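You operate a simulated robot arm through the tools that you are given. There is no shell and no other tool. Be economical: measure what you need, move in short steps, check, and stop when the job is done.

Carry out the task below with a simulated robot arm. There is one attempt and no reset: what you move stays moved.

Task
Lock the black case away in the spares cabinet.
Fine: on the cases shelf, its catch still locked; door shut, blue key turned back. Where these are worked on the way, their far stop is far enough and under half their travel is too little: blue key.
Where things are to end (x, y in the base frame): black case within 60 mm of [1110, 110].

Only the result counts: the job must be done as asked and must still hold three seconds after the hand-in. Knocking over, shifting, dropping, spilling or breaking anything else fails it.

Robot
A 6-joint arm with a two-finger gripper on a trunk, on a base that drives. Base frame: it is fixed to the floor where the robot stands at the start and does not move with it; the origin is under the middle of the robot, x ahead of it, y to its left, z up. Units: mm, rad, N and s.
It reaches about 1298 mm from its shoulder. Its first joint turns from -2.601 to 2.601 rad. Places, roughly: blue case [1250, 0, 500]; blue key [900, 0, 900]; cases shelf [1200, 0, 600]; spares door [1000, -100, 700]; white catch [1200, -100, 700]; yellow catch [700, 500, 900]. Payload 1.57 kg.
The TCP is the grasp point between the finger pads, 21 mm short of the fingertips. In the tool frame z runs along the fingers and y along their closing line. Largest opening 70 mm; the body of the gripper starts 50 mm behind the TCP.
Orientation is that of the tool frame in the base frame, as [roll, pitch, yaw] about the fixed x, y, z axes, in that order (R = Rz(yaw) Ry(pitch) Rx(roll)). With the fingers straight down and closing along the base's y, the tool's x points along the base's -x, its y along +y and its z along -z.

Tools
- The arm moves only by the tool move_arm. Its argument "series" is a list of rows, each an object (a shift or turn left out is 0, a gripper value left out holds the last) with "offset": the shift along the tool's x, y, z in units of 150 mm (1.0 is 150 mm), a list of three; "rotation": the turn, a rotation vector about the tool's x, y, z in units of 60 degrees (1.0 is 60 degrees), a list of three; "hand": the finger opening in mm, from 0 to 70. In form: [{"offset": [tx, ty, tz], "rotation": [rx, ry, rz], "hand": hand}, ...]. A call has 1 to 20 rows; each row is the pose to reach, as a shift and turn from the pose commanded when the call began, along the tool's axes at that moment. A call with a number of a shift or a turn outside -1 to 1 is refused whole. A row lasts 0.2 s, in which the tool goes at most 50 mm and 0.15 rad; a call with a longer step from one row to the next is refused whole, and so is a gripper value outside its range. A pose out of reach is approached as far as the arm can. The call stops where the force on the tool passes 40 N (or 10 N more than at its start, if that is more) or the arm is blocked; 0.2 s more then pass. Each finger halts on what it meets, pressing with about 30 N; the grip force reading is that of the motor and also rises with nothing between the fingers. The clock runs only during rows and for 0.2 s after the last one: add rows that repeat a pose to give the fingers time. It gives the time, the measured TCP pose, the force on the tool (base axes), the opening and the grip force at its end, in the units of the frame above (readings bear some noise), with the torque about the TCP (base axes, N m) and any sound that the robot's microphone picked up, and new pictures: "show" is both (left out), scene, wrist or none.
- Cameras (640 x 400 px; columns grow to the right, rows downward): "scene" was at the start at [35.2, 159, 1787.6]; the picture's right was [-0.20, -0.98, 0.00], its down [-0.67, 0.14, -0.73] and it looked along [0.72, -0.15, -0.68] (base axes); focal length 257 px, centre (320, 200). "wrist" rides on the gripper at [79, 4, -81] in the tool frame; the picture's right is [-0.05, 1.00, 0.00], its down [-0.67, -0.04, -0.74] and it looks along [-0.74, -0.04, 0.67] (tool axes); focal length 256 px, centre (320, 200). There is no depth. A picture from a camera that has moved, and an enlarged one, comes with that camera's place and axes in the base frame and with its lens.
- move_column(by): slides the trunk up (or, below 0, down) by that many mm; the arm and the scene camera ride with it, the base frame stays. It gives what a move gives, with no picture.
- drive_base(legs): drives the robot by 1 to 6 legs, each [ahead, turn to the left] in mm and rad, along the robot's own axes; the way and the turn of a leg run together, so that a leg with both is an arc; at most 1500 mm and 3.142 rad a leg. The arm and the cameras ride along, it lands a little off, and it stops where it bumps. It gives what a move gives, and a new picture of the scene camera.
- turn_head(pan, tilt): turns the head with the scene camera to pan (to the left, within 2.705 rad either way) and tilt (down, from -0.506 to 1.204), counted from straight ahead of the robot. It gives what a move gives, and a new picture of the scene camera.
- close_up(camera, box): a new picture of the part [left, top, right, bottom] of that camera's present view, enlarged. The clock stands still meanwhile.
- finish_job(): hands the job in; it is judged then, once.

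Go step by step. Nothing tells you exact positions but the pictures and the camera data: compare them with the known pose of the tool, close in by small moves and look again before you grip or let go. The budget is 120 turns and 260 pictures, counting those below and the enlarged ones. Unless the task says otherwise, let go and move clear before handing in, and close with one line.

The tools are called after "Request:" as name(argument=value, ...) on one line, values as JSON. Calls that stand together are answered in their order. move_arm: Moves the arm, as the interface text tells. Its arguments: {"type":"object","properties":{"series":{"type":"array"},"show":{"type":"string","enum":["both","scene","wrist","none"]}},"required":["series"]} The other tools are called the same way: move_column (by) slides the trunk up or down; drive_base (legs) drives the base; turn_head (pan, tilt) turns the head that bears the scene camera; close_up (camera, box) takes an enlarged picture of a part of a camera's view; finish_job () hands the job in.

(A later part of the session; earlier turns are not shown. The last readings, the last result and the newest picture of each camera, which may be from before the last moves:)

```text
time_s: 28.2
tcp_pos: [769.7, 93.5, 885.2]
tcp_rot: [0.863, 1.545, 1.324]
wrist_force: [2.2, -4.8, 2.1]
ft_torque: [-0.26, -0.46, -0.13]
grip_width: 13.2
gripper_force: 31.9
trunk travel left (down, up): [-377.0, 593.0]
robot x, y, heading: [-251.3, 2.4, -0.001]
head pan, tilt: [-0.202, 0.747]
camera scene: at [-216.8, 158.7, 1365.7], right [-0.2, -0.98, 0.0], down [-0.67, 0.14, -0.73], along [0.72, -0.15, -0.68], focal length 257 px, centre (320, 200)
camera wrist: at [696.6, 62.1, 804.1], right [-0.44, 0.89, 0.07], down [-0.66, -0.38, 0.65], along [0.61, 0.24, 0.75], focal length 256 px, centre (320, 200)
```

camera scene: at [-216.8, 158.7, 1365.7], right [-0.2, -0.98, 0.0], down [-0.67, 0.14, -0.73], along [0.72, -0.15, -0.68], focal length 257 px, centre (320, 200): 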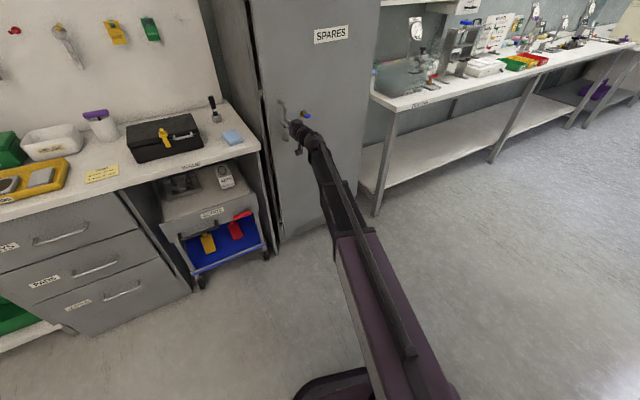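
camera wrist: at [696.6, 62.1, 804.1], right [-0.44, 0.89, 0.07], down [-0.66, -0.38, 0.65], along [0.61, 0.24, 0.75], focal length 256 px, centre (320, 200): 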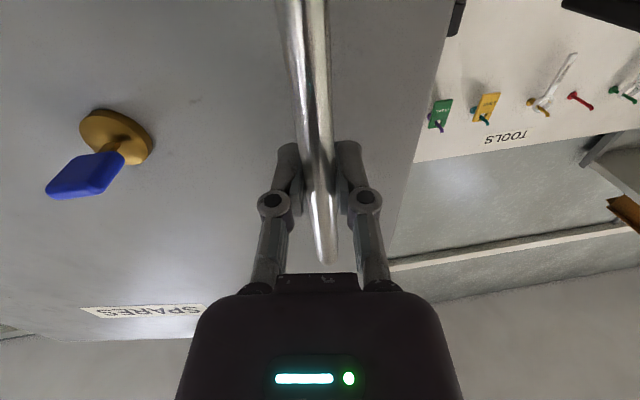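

The door swings freely. Continue the arc.

Request:
move_arm(series=[{"offset": [0, -0.027, -0.237], "rotation": [-0.067, 0, 0]}, {"offset": [0, -0.07, -0.471], "rotation": [-0.133, 0, 0]}, {"offset": [0, -0.13, -0.702], "rotation": [-0.2, 0, 0]}, {"offset": [0, -0.205, -0.929], "rotation": [-0.267, 0, 0]}])

```text
time_s: 29.2
tcp_pos: [659.6, 2.7, 884.4]
tcp_rot: [0.651, 1.548, 1.391]
wrist_force: [7.8, -7.9, 1.0]
ft_torque: [-0.56, -0.04, -0.19]
grip_width: 13.0
gripper_force: 31.8
out of reach, approached as far as the arm can: row 3, 4
trunk travel left (down, up): [-377.0, 593.0]
robot x, y, heading: [-252.3, 0.6, -0.001]
head pan, tilt: [-0.202, 0.747]
camera scene: at [-216.0, 158.6, 1365.6], right [-0.2, -0.98, 0.0], down [-0.67, 0.14, -0.73], along [0.72, -0.15, -0.68], focal length 257 px, centre (320, 200)
camera wrist: at [597.6, -47.3, 803.8], right [-0.67, 0.74, 0.07], down [-0.53, -0.54, 0.65], along [0.52, 0.4, 0.76], focal length 256 px, centre (320, 200)
```

scene: 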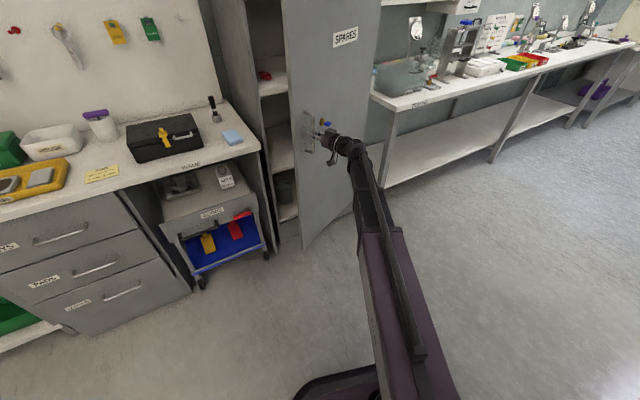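
wrist: 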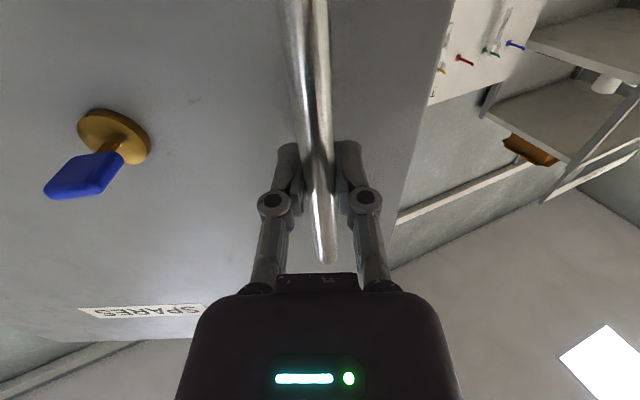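

The door is open ~24° but the arm is near its limit at this heading. I'll release the handle, back out, and then push the door wider from the inside.

Request:
move_arm(series=[{"hand": 35}, {"hand": 68}, {"hand": 68}, {"offset": [0, 0, -0.2]}, {"offset": [0, 0, -0.4]}, {"offset": [0, 0, -0.6]}])

```text
time_s: 30.6
tcp_pos: [591.8, -56.1, 885.5]
tcp_rot: [0.628, 1.548, 1.371]
wrist_force: [0.1, 0.2, 0.9]
ft_torque: [-0.01, -0.01, 0.02]
grip_width: 67.9
gripper_force: 0.1
trunk travel left (down, up): [-377.0, 593.0]
robot x, y, heading: [-250.0, 3.6, 0.002]
head pan, tilt: [-0.202, 0.747]
camera scene: at [-216.8, 159.2, 1365.6], right [-0.2, -0.98, 0.0], down [-0.67, 0.14, -0.73], along [0.72, -0.15, -0.68], focal length 257 px, centre (320, 200)
camera wrist: at [529.9, -107.1, 804.3], right [-0.67, 0.73, 0.07], down [-0.53, -0.54, 0.65], along [0.52, 0.4, 0.76], focal length 256 px, centre (320, 200)
```

scene: 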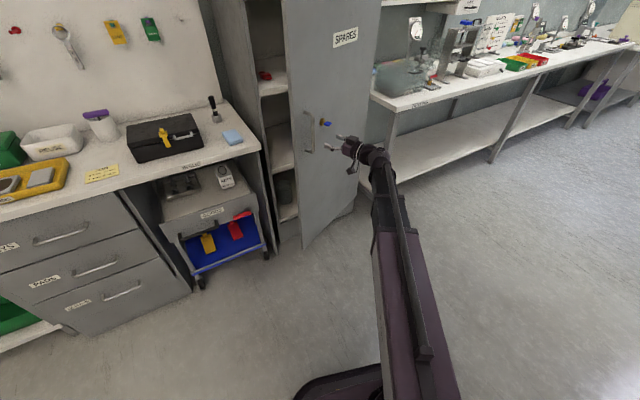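
wrist: 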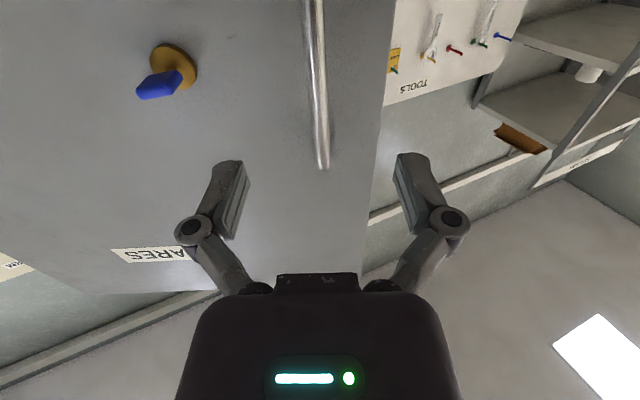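

Now swing the closed gripper round to the left of the door's free edge (about [653, 70]).

Request:
move_arm(series=[{"offset": [0, 0.2, 0.14], "rotation": [0.12, 0, 0], "hand": 40}, {"offset": [0, 0.4, 0.28], "rotation": [0.24, 0, 0], "hand": 20}, {"offset": [0, 0.6, 0.42], "rotation": [0.37, 0, 0], "hand": 0}, {"offset": [0, 0.8, 0.56], "rotation": [0.5, 0, 0]}, {"offset": [0, 0.99, 0.7], "rotation": [0.62, 0, 0]}])

```text
time_s: 31.8
tcp_pos: [570.3, 123.4, 884.3]
tcp_rot: [1.108, 1.548, 1.199]
wrist_force: [-0.8, -0.2, 0.3]
ft_torque: [0.01, 0.0, 0.0]
grip_width: 0.0
gripper_force: 27.9
out of reach, approached as far as the arm can: row 4, 5
trunk travel left (down, up): [-377.0, 593.0]
robot x, y, heading: [-252.9, 5.0, 0.002]
head pan, tilt: [-0.202, 0.747]
camera scene: at [-217.0, 159.5, 1365.6], right [-0.2, -0.98, 0.0], down [-0.67, 0.14, -0.73], along [0.72, -0.15, -0.68], focal length 257 px, centre (320, 200)
camera wrist: at [490.8, 122.8, 803.6], right [-0.09, 0.99, 0.08], down [-0.74, -0.12, 0.66], along [0.66, 0.0, 0.75], focal length 256 px, centre (320, 200)
```

scene: 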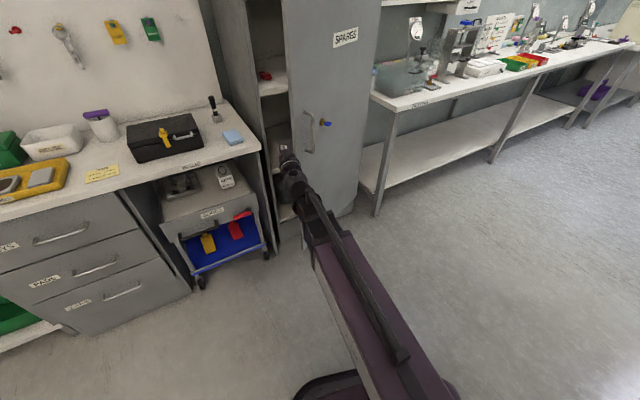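
wrist: 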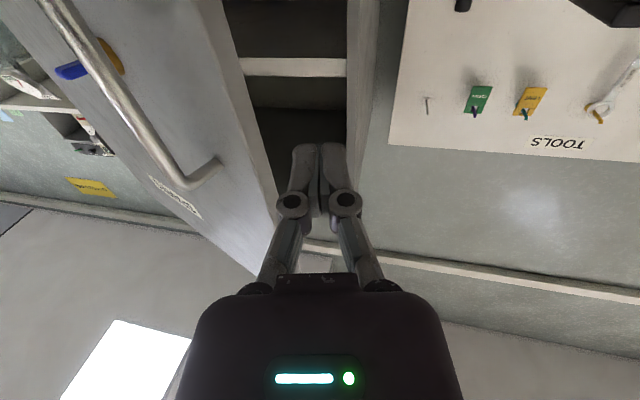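

The gap is ahead with the door edge to the right. I'll advance into the gap.

Request:
move_arm(series=[{"offset": [0, 0, 0.25]}, {"offset": [0, 0, 0.5]}, {"offset": [0, 0, 0.75]}], show="wrist")

```text
time_s: 32.6
tcp_pos: [680.5, 135.0, 884.3]
tcp_rot: [1.176, 1.546, 1.268]
wrist_force: [-1.6, 0.3, 1.4]
ft_torque: [-0.01, 0.01, -0.02]
grip_width: 0.0
gripper_force: 28.5
trunk travel left (down, up): [-377.0, 593.0]
robot x, y, heading: [-249.1, 6.0, -0.005]
head pan, tilt: [-0.202, 0.747]
camera wrist: at [600.8, 133.5, 803.5], right [-0.09, 0.99, 0.08], down [-0.74, -0.12, 0.66], along [0.66, 0.0, 0.75], focal length 256 px, centre (320, 200)
```

wrist: 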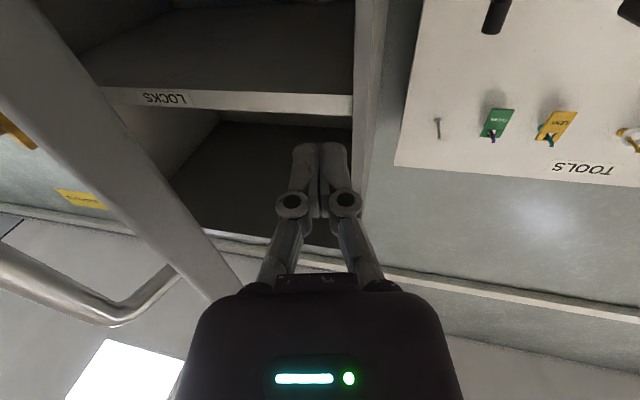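

Now push the door open toward -y.

Request:
move_arm(series=[{"offset": [0, -0.17, -0.02]}, {"offset": [0, -0.33, -0.06]}, {"offset": [0, -0.49, -0.11], "rotation": [0.03, 0, 0]}, {"offset": [0, -0.65, -0.19], "rotation": [0.06, 0, 0]}, {"offset": [0, -0.8, -0.27], "rotation": [0.09, 0, 0]}, {"offset": [0, -0.95, -0.37], "rotation": [0.12, 0, 0]}])

```text
time_s: 33.2
tcp_pos: [672.7, 91.6, 882.2]
tcp_rot: [1.538, 1.511, 1.637]
wrist_force: [0.6, 0.0, -0.1]
ft_torque: [0.03, 0.0, -0.02]
grip_width: 0.1
gripper_force: 28.4
out of reach, approached as far as the arm can: row 2
trunk travel left (down, up): [-377.0, 593.0]
robot x, y, heading: [-253.4, 4.3, -0.002]
head pan, tilt: [-0.202, 0.747]
stopped in row 3: the force on the tool passed its limit at 54 N (the readings are from after the stop); the commanded pose is now the measured one
camera scene: at [-216.5, 159.2, 1365.6], right [-0.2, -0.98, 0.0], down [-0.67, 0.14, -0.73], along [0.72, -0.15, -0.68], focal length 257 px, centre (320, 200)
camera wrist: at [591.9, 92.1, 802.7], right [-0.1, 0.99, 0.11], down [-0.74, -0.15, 0.66], along [0.67, -0.02, 0.74], focal length 256 px, centre (320, 200)
```

scene: 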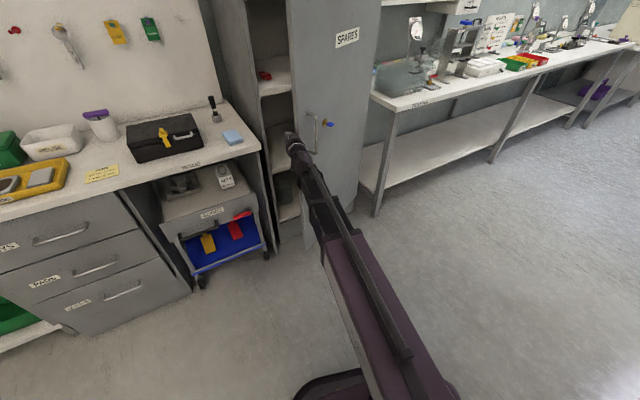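
wrist: 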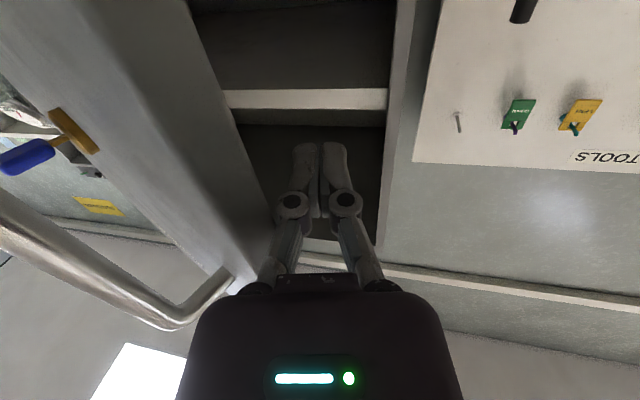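

Impact at speed tripped the limit; I'll push more slowly.

Request:
move_arm(series=[{"offset": [0, -0.05, -0.02]}, {"offset": [0, -0.1, -0.05]}, {"offset": [0, -0.16, -0.09]}, {"offset": [0, -0.22, -0.13]}, {"offset": [0, -0.3, -0.17]}, {"offset": [0, -0.38, -0.21]}, {"offset": [0, -0.46, -0.25]}, {"offset": [0, -0.54, -0.29]}, {"offset": [0, -0.62, -0.33]}, {"offset": [0, -0.7, -0.37]}, {"offset": [0, -0.78, -0.41]}, {"offset": [0, -0.86, -0.44]}, {"offset": [0, -0.94, -0.47]}])

```text
time_s: 33.8
tcp_pos: [663.8, 82.6, 881.2]
tcp_rot: [1.676, 1.553, 1.787]
wrist_force: [-3.9, 4.3, 0.4]
ft_torque: [0.02, -0.02, -0.12]
grip_width: 0.2
gripper_force: 28.8
out of reach, approached as far as the arm can: row 1
trunk travel left (down, up): [-377.0, 593.0]
robot x, y, heading: [-254.3, 2.5, 0.003]
head pan, tilt: [-0.202, 0.747]
stopped in row 3: the force on the tool passed its limit at 46 N (the readings are from after the stop); the commanded pose is now the measured one
camera scene: at [-217.5, 159.8, 1365.6], right [-0.2, -0.98, 0.0], down [-0.67, 0.14, -0.73], along [0.72, -0.15, -0.68], focal length 257 px, centre (320, 200)
camera wrist: at [583.4, 79.1, 802.5], right [-0.11, 0.99, 0.07], down [-0.73, -0.13, 0.67], along [0.67, 0.02, 0.74], focal length 256 px, centre (320, 200)
```

scene: 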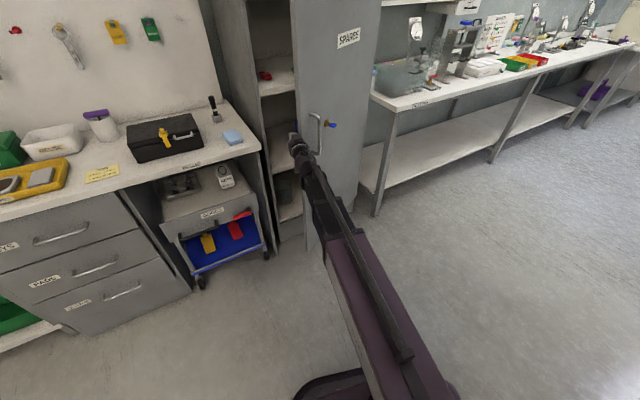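
wrist: 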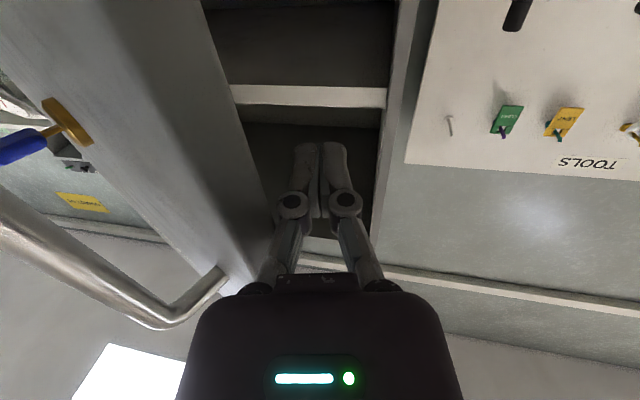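

Likely an inertial spike on contact. I'll start in contact very slowly and accelerate along the door's opening direction.

Request:
move_arm(series=[{"offset": [0, -0.015, -0.01]}, {"offset": [0, -0.03, -0.02]}, {"offset": [0, -0.045, -0.035]}, {"offset": [0, -0.06, -0.05]}, {"offset": [0, -0.08, -0.07]}, {"offset": [0, -0.105, -0.09]}, {"offset": [0, -0.135, -0.11]}, {"offset": [0, -0.17, -0.135]}, {"offset": [0, -0.21, -0.16]}, {"offset": [0, -0.255, -0.185]}, {"offset": [0, -0.305, -0.21]}, {"offset": [0, -0.36, -0.235]}, {"offset": [0, -0.42, -0.26]}, {"offset": [0, -0.48, -0.285]}, {"offset": [0, -0.54, -0.31]}, {"offset": [0, -0.6, -0.33]}, {"offset": [0, -0.66, -0.35]}, {"offset": [0, -0.72, -0.37]}])

```text
time_s: 35.1
tcp_pos: [653.7, 72.4, 881.8]
tcp_rot: [1.714, 1.553, 1.831]
wrist_force: [-5.7, 5.1, 0.5]
ft_torque: [0.04, -0.02, -0.21]
grip_width: 0.2
gripper_force: 28.8
trunk travel left (down, up): [-377.0, 593.0]
robot x, y, heading: [-251.4, -2.7, 0.0]
head pan, tilt: [-0.202, 0.747]
stopped in row 6: the force on the tool passed its limit at 42 N (the readings are from after the stop); the commanded pose is now the measured one
camera scene: at [-217.7, 159.9, 1365.8], right [-0.2, -0.98, 0.0], down [-0.67, 0.14, -0.73], along [0.72, -0.15, -0.68], focal length 257 px, centre (320, 200)
camera wrist: at [572.5, 67.6, 802.7], right [-0.12, 0.99, 0.07], down [-0.73, -0.13, 0.67], along [0.67, 0.03, 0.74], focal length 256 px, centre (320, 200)
```

scene: 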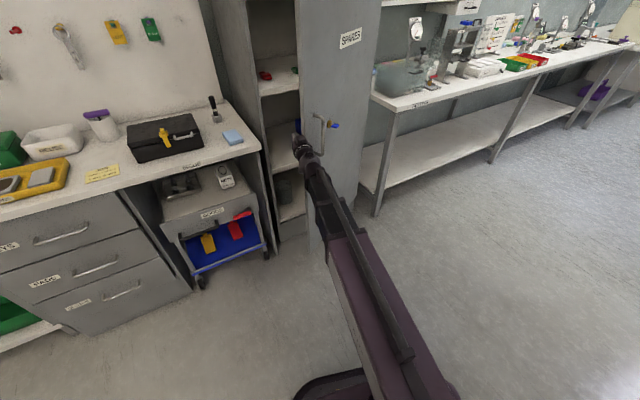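
wrist: 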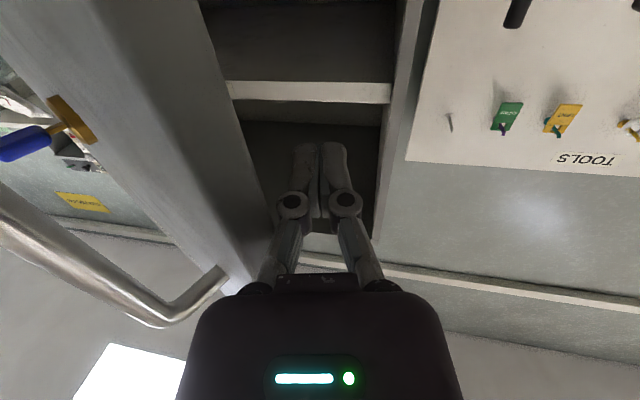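

Pushing resists too much; the handle pull was easy. I'll move clear of the door, back the base up for room, and re-grip the handle with a constant heading (the bar can pivot in the pads).

Request:
move_arm(series=[{"offset": [0, 0.1, -0.0]}, {"offset": [0, 0.25, -0.05]}], show="none")

Request:
drive_base(legs=[[-200, 0]])

```text
time_s: 35.7
tcp_pos: [643.7, 108.2, 881.3]
tcp_rot: [1.564, 1.552, 1.678]
wrist_force: [-0.3, 0.0, -0.1]
ft_torque: [-0.03, -0.01, 0.0]
grip_width: 0.0
gripper_force: 29.0
trunk travel left (down, up): [-377.0, 593.0]
robot x, y, heading: [-252.7, 4.2, -0.005]
head pan, tilt: [-0.202, 0.747]
```

```text
time_s: 37.6
tcp_pos: [440.0, 108.5, 882.2]
tcp_rot: [1.573, 1.552, 1.688]
wrist_force: [0.4, -0.1, 0.3]
ft_torque: [-0.01, 0.01, 0.01]
grip_width: 0.1
gripper_force: 28.4
trunk travel left (down, up): [-377.0, 593.0]
robot x, y, heading: [-457.0, 5.7, -0.003]
head pan, tilt: [-0.202, 0.747]
camera scene: at [-421.5, 159.2, 1365.6], right [-0.2, -0.98, 0.0], down [-0.67, 0.14, -0.73], along [0.72, -0.15, -0.68], focal length 257 px, centre (320, 200)
```

scene: 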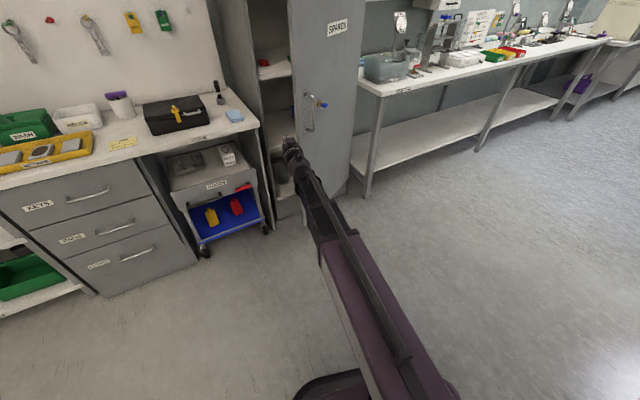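

Request:
move_arm(series=[{"offset": [0, -0.25, 0.03], "rotation": [-0.1, 0, 0], "hand": 20}, {"offset": [0, -0.5, 0.07], "rotation": [-0.2, 0, 0], "hand": 45}, {"offset": [0, -0.75, 0.14], "rotation": [-0.3, 0, 0], "hand": 68}, {"offset": [0, -0.99, 0.28], "rotation": [-0.3, 0, 0], "hand": 68}])

```text
time_s: 38.6
tcp_pos: [497.4, -33.3, 881.9]
tcp_rot: [1.316, 1.55, 1.747]
wrist_force: [-0.1, 1.2, -1.3]
ft_torque: [-0.01, -0.01, 0.0]
grip_width: 68.0
gripper_force: 0.1
trunk travel left (down, up): [-377.0, 593.0]
robot x, y, heading: [-457.9, 4.9, -0.003]
head pan, tilt: [-0.202, 0.747]
camera scene: at [-421.8, 159.3, 1365.6], right [-0.2, -0.98, 0.0], down [-0.67, 0.14, -0.73], along [0.72, -0.15, -0.68], focal length 257 px, centre (320, 200)
camera wrist: at [422.9, -63.3, 802.9], right [-0.42, 0.91, 0.07], down [-0.66, -0.36, 0.66], along [0.62, 0.23, 0.75], focal length 256 px, centre (320, 200)
```

scene: 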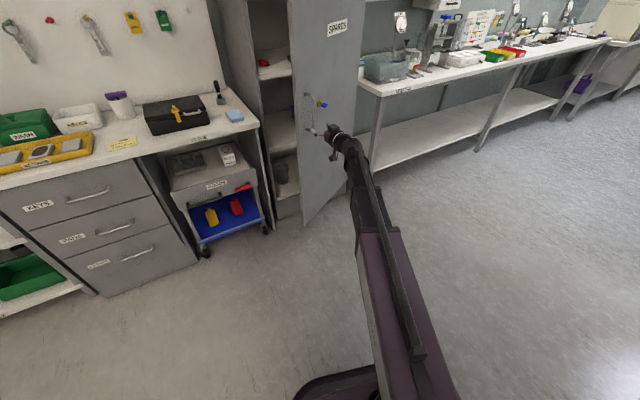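
wrist: 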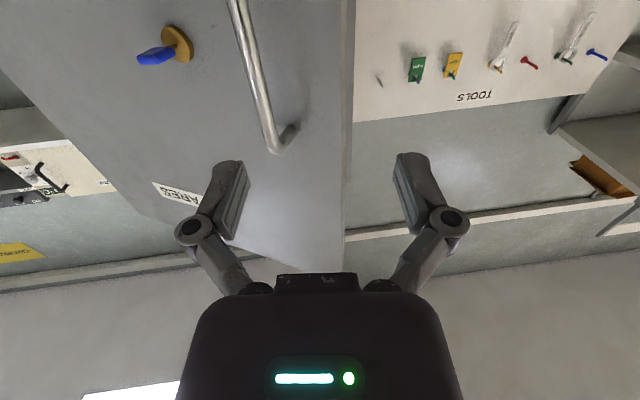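

Bar now at about [632, -30] (door ≈29° open). Shift right and go in with a narrower opening.

Request:
move_arm(series=[{"offset": [0, -0.2, 0.0], "hand": 50}, {"offset": [0, -0.356, 0.1], "hand": 48}, {"offset": [0, -0.356, 0.3]}, {"offset": [0, -0.356, 0.45]}], show="wrist")

```text
time_s: 39.6
tcp_pos: [582.0, -53.6, 882.8]
tcp_rot: [1.353, 1.553, 1.783]
wrist_force: [1.2, 0.5, 0.6]
ft_torque: [0.01, -0.01, 0.0]
grip_width: 47.9
gripper_force: 0.1
out of reach, approached as far as the arm can: row 1, 2, 3, 4
trunk travel left (down, up): [-377.0, 593.0]
robot x, y, heading: [-458.9, -1.8, 0.003]
head pan, tilt: [-0.202, 0.747]
camera wrist: at [507.2, -81.9, 802.7], right [-0.42, 0.91, 0.07], down [-0.66, -0.35, 0.66], along [0.63, 0.23, 0.75], focal length 256 px, centre (320, 200)
```

wrist: 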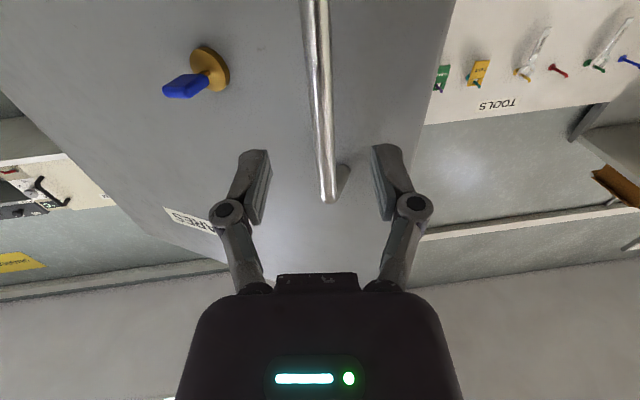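

Request:
move_arm(series=[{"offset": [0, 0.0, 0.18]}, {"offset": [0, 0.0, 0.376]}, {"offset": [0, 0.0, 0.376], "hand": 30}, {"offset": [0, 0.0, 0.376], "hand": 4}, {"offset": [0, 0.0, 0.376], "hand": 4}, {"offset": [0, 0.0, 0.376], "hand": 4}], show="wrist")

```text
time_s: 41.0
tcp_pos: [632.6, -27.6, 883.4]
tcp_rot: [1.23, 1.555, 1.665]
wrist_force: [-15.6, 10.5, -7.2]
ft_torque: [-0.38, -0.34, 0.02]
grip_width: 12.7
gripper_force: 31.8
trunk travel left (down, up): [-377.0, 593.0]
robot x, y, heading: [-456.6, -1.0, 0.0]
head pan, tilt: [-0.202, 0.747]
camera wrist: at [557.5, -57.6, 803.3], right [-0.42, 0.91, 0.07], down [-0.66, -0.36, 0.66], along [0.62, 0.23, 0.75], focal length 256 px, centre (320, 200)
```

wrist: 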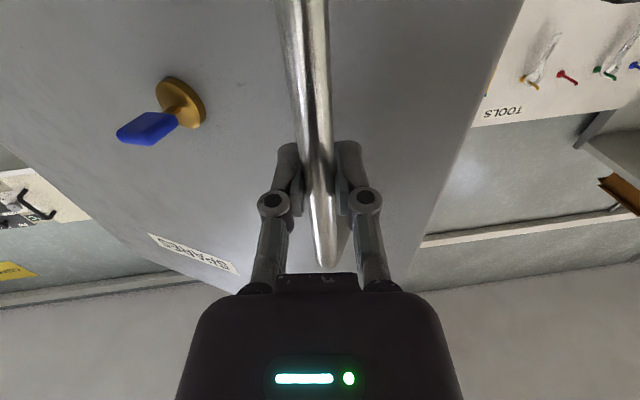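

Gripped. Pull along the hinge arc for another 20°, keeping the tool heading fixed.

Request:
move_arm(series=[{"offset": [0, -0.07, -0.131]}, {"offset": [0, -0.146, -0.261]}, {"offset": [0, -0.228, -0.386]}, {"offset": [0, -0.315, -0.507]}, {"offset": [0, -0.407, -0.625]}, {"offset": [0, -0.504, -0.739]}, {"offset": [0, -0.606, -0.848]}, {"offset": [0, -0.713, -0.952]}])

```text
time_s: 42.8
tcp_pos: [547.7, -187.0, 884.2]
tcp_rot: [1.245, 1.557, 1.675]
wrist_force: [-25.1, 9.3, -7.9]
ft_torque: [-0.44, -0.33, -0.03]
grip_width: 13.3
gripper_force: 32.0
trunk travel left (down, up): [-377.0, 593.0]
robot x, y, heading: [-457.5, 4.2, 0.002]
head pan, tilt: [-0.202, 0.747]
camera scene: at [-423.0, 159.9, 1365.6], right [-0.2, -0.98, 0.0], down [-0.67, 0.14, -0.73], along [0.72, -0.15, -0.68], focal length 257 px, centre (320, 200)
camera wrist: at [472.5, -215.7, 803.9], right [-0.42, 0.91, 0.07], down [-0.66, -0.35, 0.66], along [0.62, 0.23, 0.75], focal length 256 px, centre (320, 200)
```

scene: 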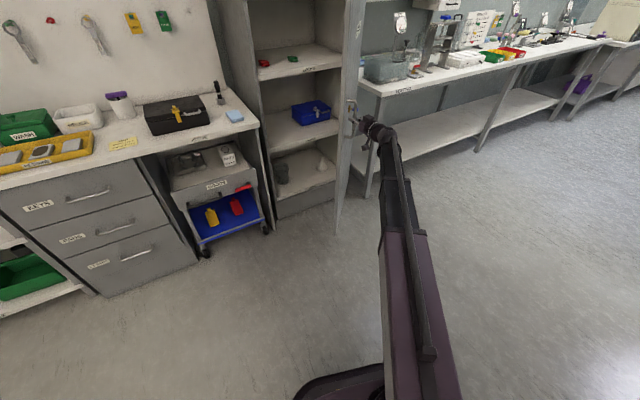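
wrist: 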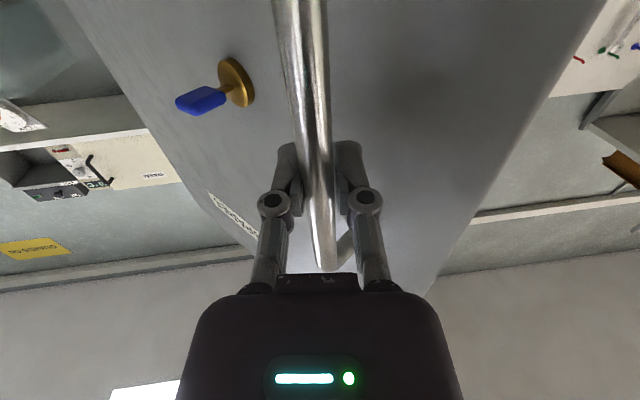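

The door is ~49° open and the shelves are visible. Continue another 20°.

Request:
move_arm(series=[{"offset": [0, -0.11, -0.099], "rotation": [-0.025, 0, 0]}, {"offset": [0, -0.225, -0.194], "rotation": [-0.05, 0, 0]}, {"offset": [0, -0.345, -0.283], "rotation": [-0.075, 0, 0]}, {"offset": [0, -0.468, -0.367], "rotation": [-0.1, 0, 0]}, {"offset": [0, -0.595, -0.445], "rotation": [-0.125, 0, 0]}, {"offset": [0, -0.726, -0.518], "rotation": [-0.15, 0, 0]}, {"offset": [0, -0.859, -0.585], "rotation": [-0.175, 0, 0]}, {"offset": [0, -0.995, -0.645], "rotation": [-0.2, 0, 0]}])

```text
time_s: 44.6
tcp_pos: [521.0, -365.1, 884.4]
tcp_rot: [1.09, 1.553, 1.727]
wrist_force: [-18.5, -1.7, -6.6]
ft_torque: [-0.12, -0.72, -0.08]
grip_width: 12.9
gripper_force: 31.9
out of reach, approached as far as the arm can: row 3, 4, 5, 6, 7, 8
trunk travel left (down, up): [-377.0, 593.0]
robot x, y, heading: [-455.3, 5.0, -0.003]
head pan, tilt: [-0.202, 0.747]
camera scene: at [-422.7, 158.9, 1365.7], right [-0.2, -0.98, 0.0], down [-0.67, 0.14, -0.73], along [0.72, -0.15, -0.68], focal length 257 px, centre (320, 200)
camera wrist: at [453.6, -409.8, 803.8], right [-0.6, 0.8, 0.07], down [-0.57, -0.48, 0.66], along [0.56, 0.35, 0.75], focal length 256 px, centre (320, 200)
```

scene: 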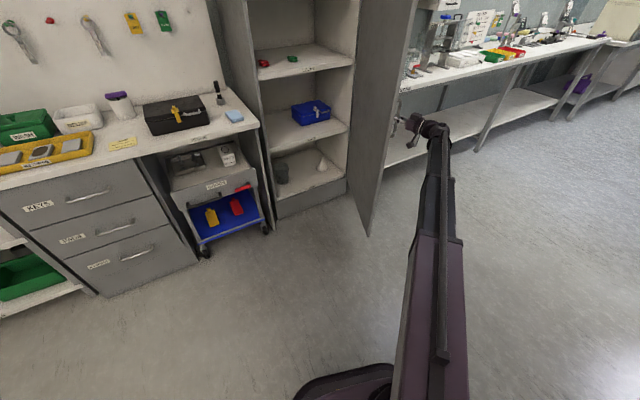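
wrist: 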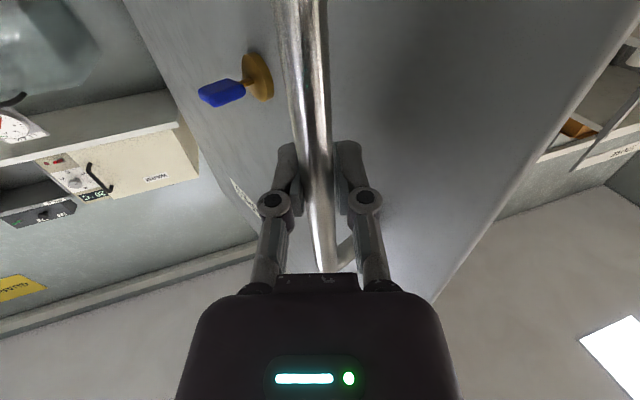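

The door is ~70° open, enough. Release the handle and back out.

Request:
move_arm(series=[{"hand": 30}, {"hand": 55}, {"hand": 68}, {"offset": [0, 0, -0.2], "hand": 68}, {"offset": [0, 0, -0.4]}, {"offset": [0, 0, -0.6]}, {"offset": [0, 0, -0.8]}], show="none")

Request:
turn_head(pan=0.2, tilt=0.5)

Request:
close_up(camera="scene", box=[200, 150, 400, 275])

Request:
close_up(camera="scene", box=[340, 120, 580, 360])

```text
time_s: 46.2
tcp_pos: [425.4, -434.6, 882.9]
tcp_rot: [1.178, 1.553, 1.817]
wrist_force: [-0.8, -0.6, -0.1]
ft_torque: [0.02, 0.0, -0.01]
grip_width: 68.3
gripper_force: 0.0
trunk travel left (down, up): [-377.0, 593.0]
robot x, y, heading: [-455.7, 4.0, 0.002]
head pan, tilt: [-0.202, 0.747]
```

```text
time_s: 47.0
tcp_pos: [426.7, -435.7, 883.1]
tcp_rot: [1.163, 1.552, 1.801]
wrist_force: [-1.2, 0.6, 0.6]
ft_torque: [-0.04, -0.01, 0.0]
grip_width: 68.0
gripper_force: 0.1
trunk travel left (down, up): [-377.0, 593.0]
robot x, y, heading: [-455.9, 3.3, -0.003]
head pan, tilt: [0.201, 0.499]
camera scene: at [-413.9, 193.8, 1387.3], right [0.2, -0.98, 0.0], down [-0.47, -0.1, -0.88], along [0.86, 0.17, -0.48], focal length 257 px, centre (320, 200)
```

scene: 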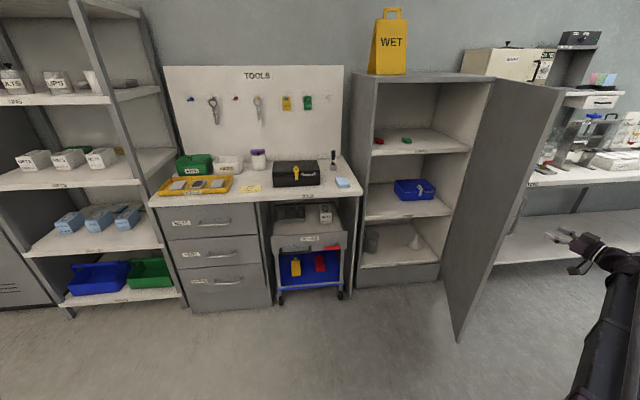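

```text
3.20 times, centred on (300, 212) of scene
camera zoom: at [-413.9, 193.8, 1387.3], right [0.2, -0.98, 0.0], down [-0.47, -0.1, -0.88], along [0.86, 0.17, -0.48], focal length 823 px, centre (384, 160)
```

zoom: 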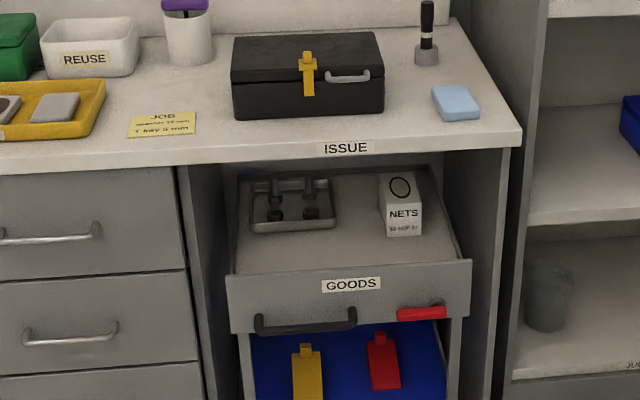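

```text
1.67 times, centred on (460, 240) of scene
camera zoom: at [-413.9, 193.8, 1387.3], right [0.2, -0.98, 0.0], down [-0.47, -0.1, -0.88], along [0.86, 0.17, -0.48], focal length 428 px, centre (87, 133)
```

zoom: 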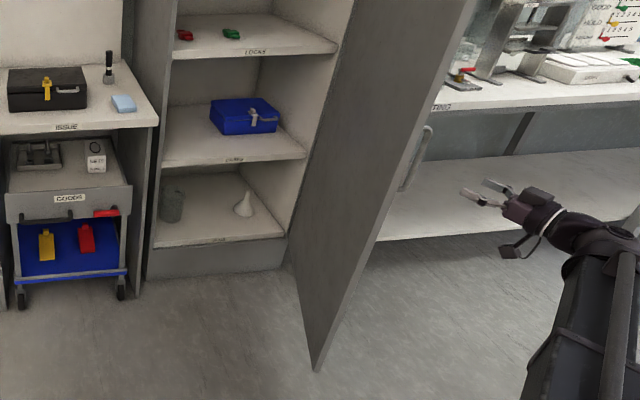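

I now see the case clearly on the bench and the cases shelf in the middle of the cabinet, next to the blue case. A closer look at the case, its handle, and the shelf label.

Request:
close_up(camera="scene", box=[265, 150, 329, 190])

Request:
close_up(camera="scene", box=[350, 130, 478, 230])

```text
10.00 times, centred on (297, 170) of scene
camera zoom: at [-413.9, 193.8, 1387.3], right [0.2, -0.98, 0.0], down [-0.47, -0.1, -0.88], along [0.86, 0.17, -0.48], focal length 2570 px, centre (550, 500)
```

zoom: 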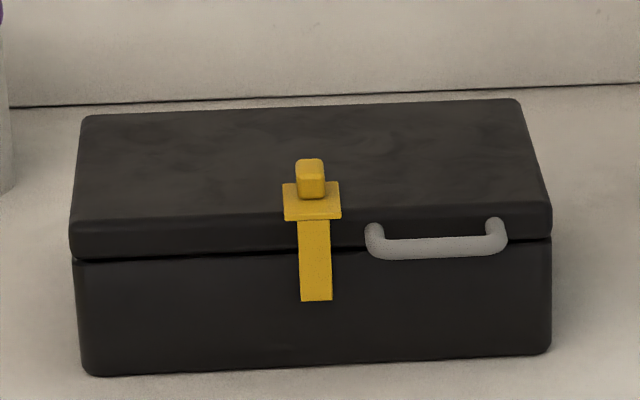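

```text
4.00 times, centred on (414, 180) of scene
camera zoom: at [-413.9, 193.8, 1387.3], right [0.2, -0.98, 0.0], down [-0.47, -0.1, -0.88], along [0.86, 0.17, -0.48], focal length 1028 px, centre (-56, 280)
```

zoom: 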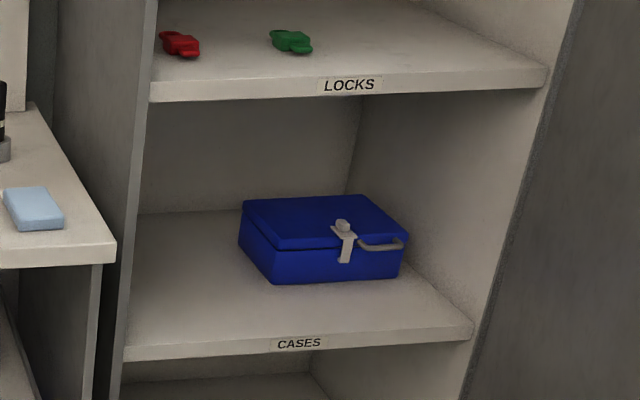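

The case is ~225×147×78 mm, too tall and deep for a 70 mm grip, so it has to be carried by its front handle (about [707, 473, 905]). I'll back away from the door, raise the trunk, and reorient the gripper: pitched down, closing across the handle bar.

Request:
drive_base(legs=[[-150, 0]])

Request:
move_column(by=205)

Request:
move_arm(series=[{"rotation": [0, 0, -0.14]}, {"rotation": [0, 0, -0.28]}, {"rotation": [0, 0, -0.42]}, {"rotation": [0, 0, -0.56]}, {"rotation": [0, 0, -0.7]}, {"rotation": [0, 0, -0.84]}, {"rotation": [0, 0, -0.98]}], show="none")

Request:
move_arm(series=[{"rotation": [0, 0, -0.13]}, {"rotation": [0, 0, -0.26]}, {"rotation": [0, 0, -0.39]}, {"rotation": [0, 0, -0.52]}], show="scene")

```text
time_s: 48.6
tcp_pos: [274.8, -433.7, 882.0]
tcp_rot: [1.174, 1.553, 1.818]
wrist_force: [1.5, 0.6, -0.4]
ft_torque: [0.04, 0.0, 0.02]
grip_width: 68.0
gripper_force: 0.1
trunk travel left (down, up): [-377.0, 593.0]
robot x, y, heading: [-610.6, 1.8, 0.002]
head pan, tilt: [0.201, 0.499]
camera scene: at [-565.8, 193.9, 1387.3], right [0.2, -0.98, 0.0], down [-0.47, -0.1, -0.88], along [0.86, 0.18, -0.48], focal length 257 px, centre (320, 200)
```

scene: 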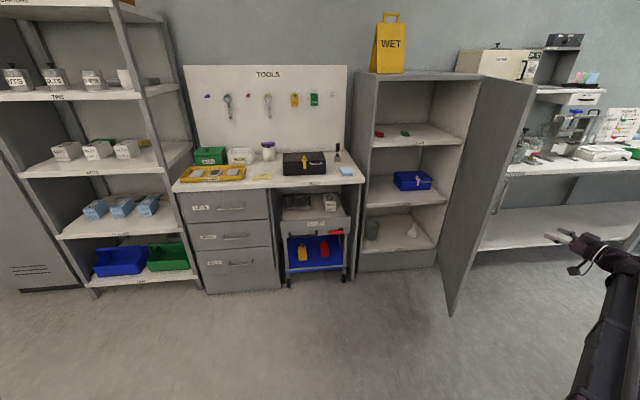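

```text
time_s: 50.8
tcp_pos: [274.9, -434.4, 1088.0]
tcp_rot: [1.164, 1.554, 1.806]
wrist_force: [0.3, -0.3, 0.1]
ft_torque: [0.0, -0.02, 0.02]
grip_width: 67.8
gripper_force: 0.1
trunk travel left (down, up): [-582.0, 388.0]
robot x, y, heading: [-611.6, 2.9, 0.002]
head pan, tilt: [0.201, 0.499]
```

```text
time_s: 52.4
tcp_pos: [275.1, -434.2, 1088.3]
tcp_rot: [-1.562, 0.556, -0.925]
wrist_force: [-0.8, 0.0, -0.2]
ft_torque: [0.03, 0.0, -0.01]
grip_width: 67.9
gripper_force: 0.1
trunk travel left (down, up): [-582.0, 388.0]
robot x, y, heading: [-607.6, 0.5, 0.005]
head pan, tilt: [0.201, 0.499]
```

```text
time_s: 53.4
tcp_pos: [273.9, -432.7, 1087.8]
tcp_rot: [-1.564, 0.014, -0.928]
wrist_force: [0.5, 0.0, 0.2]
ft_torque: [0.02, 0.0, -0.02]
grip_width: 68.0
gripper_force: 0.1
trunk travel left (down, up): [-582.0, 388.0]
robot x, y, heading: [-608.3, 4.2, 0.002]
head pan, tilt: [0.201, 0.499]
camera scene: at [-566.1, 193.9, 1592.3], right [0.2, -0.98, 0.0], down [-0.47, -0.1, -0.88], along [0.86, 0.18, -0.48], focal length 257 px, centre (320, 200)
```

scene: 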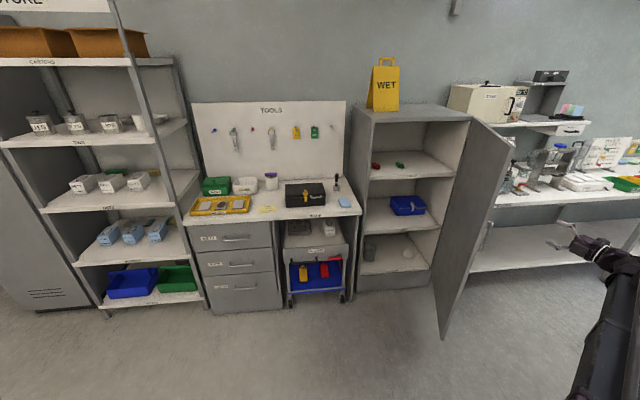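

Roll done without limits. Now pitch 60° down.

Request:
move_arm(series=[{"rotation": [-0.14, 0, 0]}, {"rotation": [-0.28, 0, 0]}, {"rotation": [-0.42, 0, 0]}, {"rotation": [-0.56, 0, 0]}, {"rotation": [-0.7, 0, 0]}, {"rotation": [-0.84, 0, 0]}, {"rotation": [-0.98, 0, 0]}], show="scene")

```text
time_s: 55.0
tcp_pos: [274.9, -432.3, 928.1]
tcp_rot: [-2.591, 0.015, -0.927]
wrist_force: [-0.1, -0.3, -0.6]
ft_torque: [-0.02, 0.01, 0.02]
grip_width: 67.9
gripper_force: 0.0
out of reach, approached as far as the arm can: row 1, 2, 3, 4, 5, 6, 7
trunk travel left (down, up): [-582.0, 388.0]
robot x, y, heading: [-611.2, 1.5, 0.004]
head pan, tilt: [0.201, 0.499]
camera scene: at [-565.9, 193.8, 1592.3], right [0.2, -0.98, 0.0], down [-0.47, -0.1, -0.88], along [0.86, 0.18, -0.48], focal length 257 px, centre (320, 200)
```

scene: 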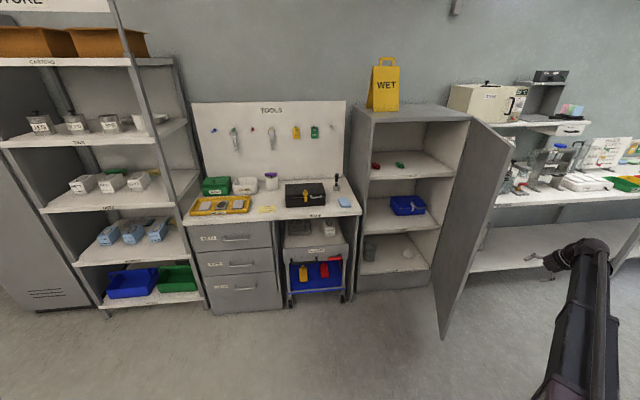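

Insight: wrist height follows only the trunk (SCARA-like), so vertical moves go through the trunk. I'll yaw to 18.5° and swing the arm to the left, clear of the door, before driving forward.

Request:
move_arm(series=[{"offset": [-0.25, -0.09, 0.05], "rotation": [0, 0.05, 0.088]}, {"offset": [-0.5, -0.18, 0.1], "rotation": [0, 0.1, 0.176]}, {"offset": [-0.75, -0.27, 0.15], "rotation": [0, 0.153, 0.264]}, {"offset": [-1.0, -0.36, 0.2], "rotation": [0, 0.153, 0.264]}], show="none")

Request:
move_arm(series=[{"offset": [-0.25, -0.09, 0.05]}, {"offset": [-0.5, -0.18, 0.1]}, {"offset": [-0.75, -0.27, 0.15]}, {"offset": [-1.0, -0.36, 0.2]}], show="none")

Request:
move_arm(series=[{"offset": [-0.25, -0.09, 0.05]}, {"offset": [-0.5, -0.18, 0.1]}, {"offset": [-0.75, -0.27, 0.15]}, {"offset": [-1.0, -0.36, 0.2]}], show="none")

Request:
move_arm(series=[{"offset": [-0.25, -0.09, 0.05]}, {"offset": [-0.5, -0.18, 0.1]}, {"offset": [-0.75, -0.27, 0.15]}, {"offset": [-1.0, -0.36, 0.2]}], show="both")

```text
time_s: 56.0
tcp_pos: [234.6, -274.7, 928.2]
tcp_rot: [-2.596, 0.023, -1.249]
wrist_force: [0.3, -0.2, 0.2]
ft_torque: [-0.02, 0.03, 0.02]
grip_width: 68.0
gripper_force: 0.1
trunk travel left (down, up): [-582.0, 388.0]
robot x, y, heading: [-611.6, 2.9, 0.003]
head pan, tilt: [0.201, 0.499]
```

```text
time_s: 57.0
tcp_pos: [246.8, -112.1, 928.4]
tcp_rot: [-2.596, 0.022, -1.248]
wrist_force: [0.5, -0.3, -0.9]
ft_torque: [-0.02, 0.0, 0.0]
grip_width: 67.9
gripper_force: 0.0
out of reach, approached as far as the arm can: row 1, 2, 3, 4
trunk travel left (down, up): [-582.0, 388.0]
robot x, y, heading: [-612.2, 3.8, 0.0]
head pan, tilt: [0.201, 0.499]
```

```text
time_s: 58.0
tcp_pos: [256.9, 32.3, 929.4]
tcp_rot: [-2.574, 0.063, -1.223]
wrist_force: [-0.4, -0.3, 0.1]
ft_torque: [0.0, -0.02, 0.03]
grip_width: 67.8
gripper_force: 0.0
out of reach, approached as far as the arm can: row 2, 3, 4
trunk travel left (down, up): [-582.0, 388.0]
robot x, y, heading: [-611.3, 1.3, 0.004]
head pan, tilt: [0.201, 0.499]
```

```text
time_s: 59.0
tcp_pos: [267.6, 170.0, 933.9]
tcp_rot: [-2.548, 0.13, -1.18]
wrist_force: [-0.1, -0.4, -0.3]
ft_torque: [-0.01, 0.03, 0.01]
grip_width: 67.9
gripper_force: 0.1
out of reach, approached as far as the arm can: row 1, 2, 3, 4
trunk travel left (down, up): [-582.0, 388.0]
robot x, y, heading: [-607.9, 5.2, 0.001]
head pan, tilt: [0.201, 0.499]
camera scene: at [-565.9, 194.0, 1592.3], right [0.2, -0.98, 0.0], down [-0.47, -0.1, -0.88], along [0.86, 0.18, -0.48], focal length 257 px, centre (320, 200)
camera wrist: at [254.6, 70.6, 987.7], right [-0.81, -0.2, -0.55], down [-0.58, 0.39, 0.72], along [0.07, 0.9, -0.43], focal length 256 px, centre (320, 200)
```

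scene: 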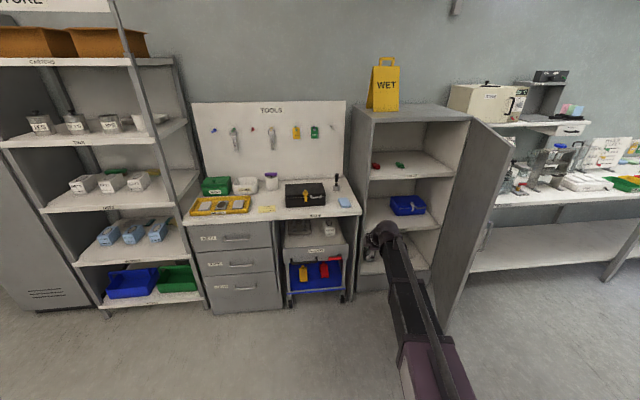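
wrist: 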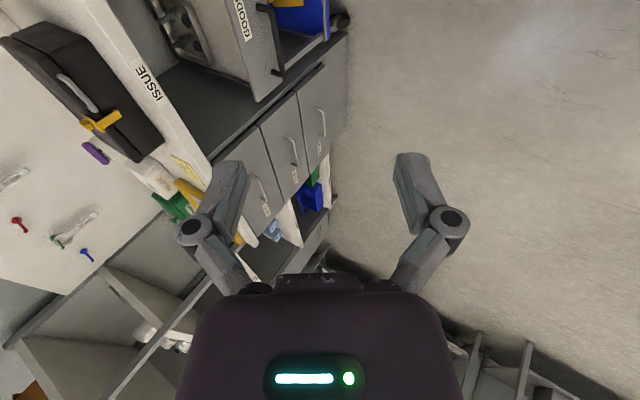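

The tool orientation drifts when reaching left. Better: turn the base to 18.5° so that the case handle lies straight ahead (the base is already nearly in line with it).

Request:
drive_base(legs=[[0, 0.322]])

Request:
move_arm(series=[{"offset": [0.2, 0, 0], "rotation": [-0.017, 0.07, 0.065]}, {"offset": [0.4, 0, 0], "rotation": [-0.034, 0.147, 0.13]}, {"offset": [0.6, 0, 0], "rotation": [-0.05, 0.22, 0.195]}, {"offset": [0.8, 0, 0], "rotation": [-0.067, 0.294, 0.261]}])

```text
time_s: 60.8
tcp_pos: [165.6, 443.5, 934.3]
tcp_rot: [-2.548, 0.128, -0.853]
wrist_force: [-0.3, -0.1, 0.3]
ft_torque: [0.0, -0.04, -0.03]
grip_width: 68.1
gripper_force: 0.0
trunk travel left (down, up): [-582.0, 388.0]
robot x, y, heading: [-608.8, 8.9, 0.322]
head pan, tilt: [0.201, 0.499]
camera scene: at [-629.2, 201.2, 1592.4], right [0.5, -0.87, 0.0], down [-0.41, -0.24, -0.88], along [0.76, 0.44, -0.48], focal length 257 px, centre (320, 200)
```

scene: 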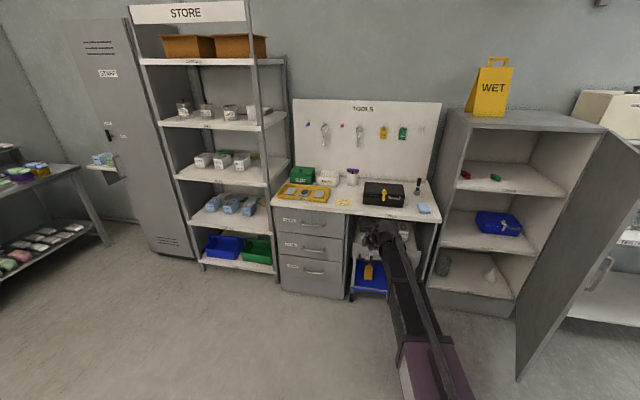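

```text
time_s: 61.8
tcp_pos: [224.5, 357.1, 931.1]
tcp_rot: [-2.58, 0.166, -1.024]
wrist_force: [-0.3, 0.4, 0.7]
ft_torque: [-0.03, 0.01, 0.01]
grip_width: 67.9
gripper_force: 0.2
out of reach, approached as far as the arm can: row 1, 2, 3, 4
trunk travel left (down, up): [-582.0, 388.0]
robot x, y, heading: [-610.7, 4.9, 0.327]
head pan, tilt: [0.201, 0.499]
camera scene: at [-628.8, 202.3, 1592.2], right [0.5, -0.87, 0.0], down [-0.41, -0.24, -0.88], along [0.76, 0.44, -0.48], focal length 257 px, centre (320, 200)
camera wrist: at [231.5, 256.7, 983.8], right [-0.8, -0.32, -0.52], down [-0.6, 0.28, 0.75], along [-0.1, 0.91, -0.41], focal length 256 px, centre (320, 200)
```

scene: 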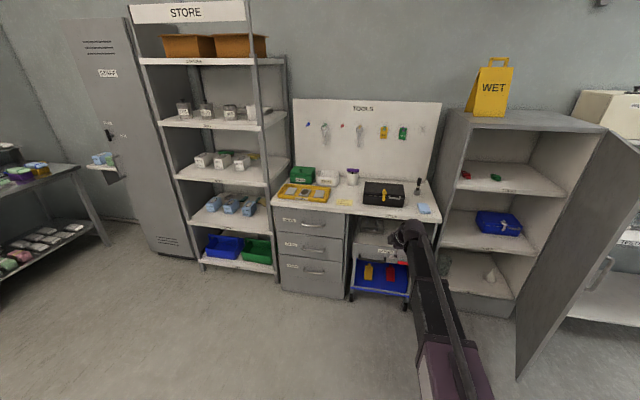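
wrist: 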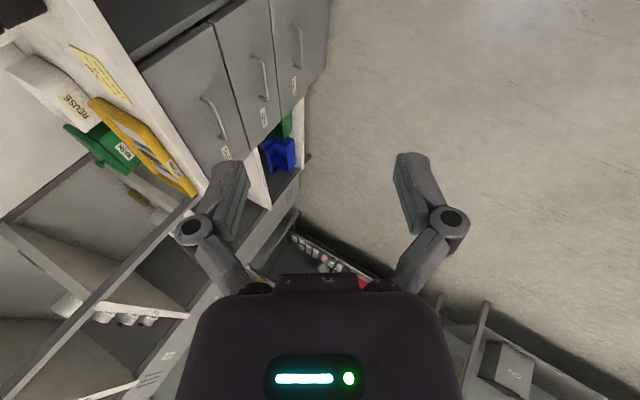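

The wrist can't hold the pitched orientation at this azimuth. A straight-down tool leaves the heading free, and there is ~300 mm of room over the shelf, so I'll go vertical instead.

Request:
move_arm(series=[{"rotation": [-0.13, 0, 0]}, {"rotation": [-0.26, 0, 0]}, {"rotation": [-0.39, 0, 0]}, {"rotation": [-0.535, 0, 0]}], show="none")

```text
refused: row 4 steps farther than a row can; nothing moved
```

Request:
move_arm(series=[{"rotation": [-0.13, 0, 0]}, {"rotation": [-0.26, 0, 0]}, {"rotation": [-0.39, 0, 0]}, {"rotation": [-0.52, 0, 0]}], show="none")

```text
time_s: 62.8
tcp_pos: [226.0, 359.0, 907.6]
tcp_rot: [-3.103, 0.279, -1.02]
wrist_force: [0.5, 0.2, 0.1]
ft_torque: [-0.01, -0.01, 0.01]
grip_width: 67.8
gripper_force: 0.0
out of reach, approached as far as the arm can: row 1, 2, 3, 4
trunk travel left (down, up): [-582.0, 388.0]
robot x, y, heading: [-610.5, 8.6, 0.32]
head pan, tilt: [0.201, 0.499]
```

Request:
move_arm(series=[{"rotation": [-0.01, 0.09, 0.07]}, {"rotation": [-0.02, 0.18, 0.14]}, {"rotation": [-0.03, 0.266, 0.21]}, {"rotation": [-0.03, 0.266, 0.21]}], show="wrist")

```text
time_s: 63.8
tcp_pos: [224.2, 360.4, 907.7]
tcp_rot: [3.131, 0.28, -1.215]
wrist_force: [0.7, 0.5, -0.2]
ft_torque: [0.02, 0.0, 0.0]
grip_width: 67.8
gripper_force: 0.0
out of reach, approached as far as the arm can: row 1, 2, 3, 4
trunk travel left (down, up): [-582.0, 388.0]
robot x, y, heading: [-608.2, 6.9, 0.319]
head pan, tilt: [0.201, 0.499]
camera wrist: at [256.0, 264.6, 963.8], right [-0.95, -0.3, 0.03], down [-0.11, 0.42, 0.9], along [-0.29, 0.85, -0.43], focal length 256 px, centre (320, 200)
```

wrist: 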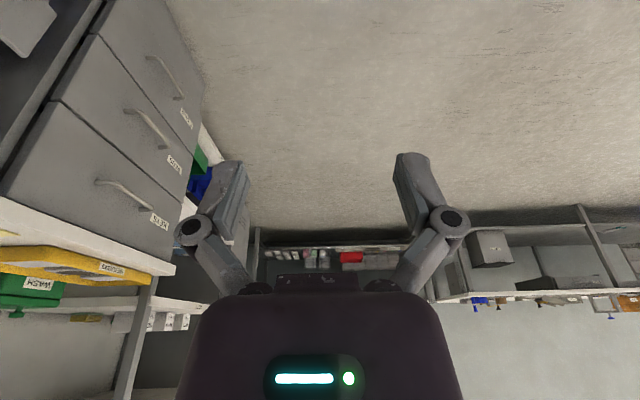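

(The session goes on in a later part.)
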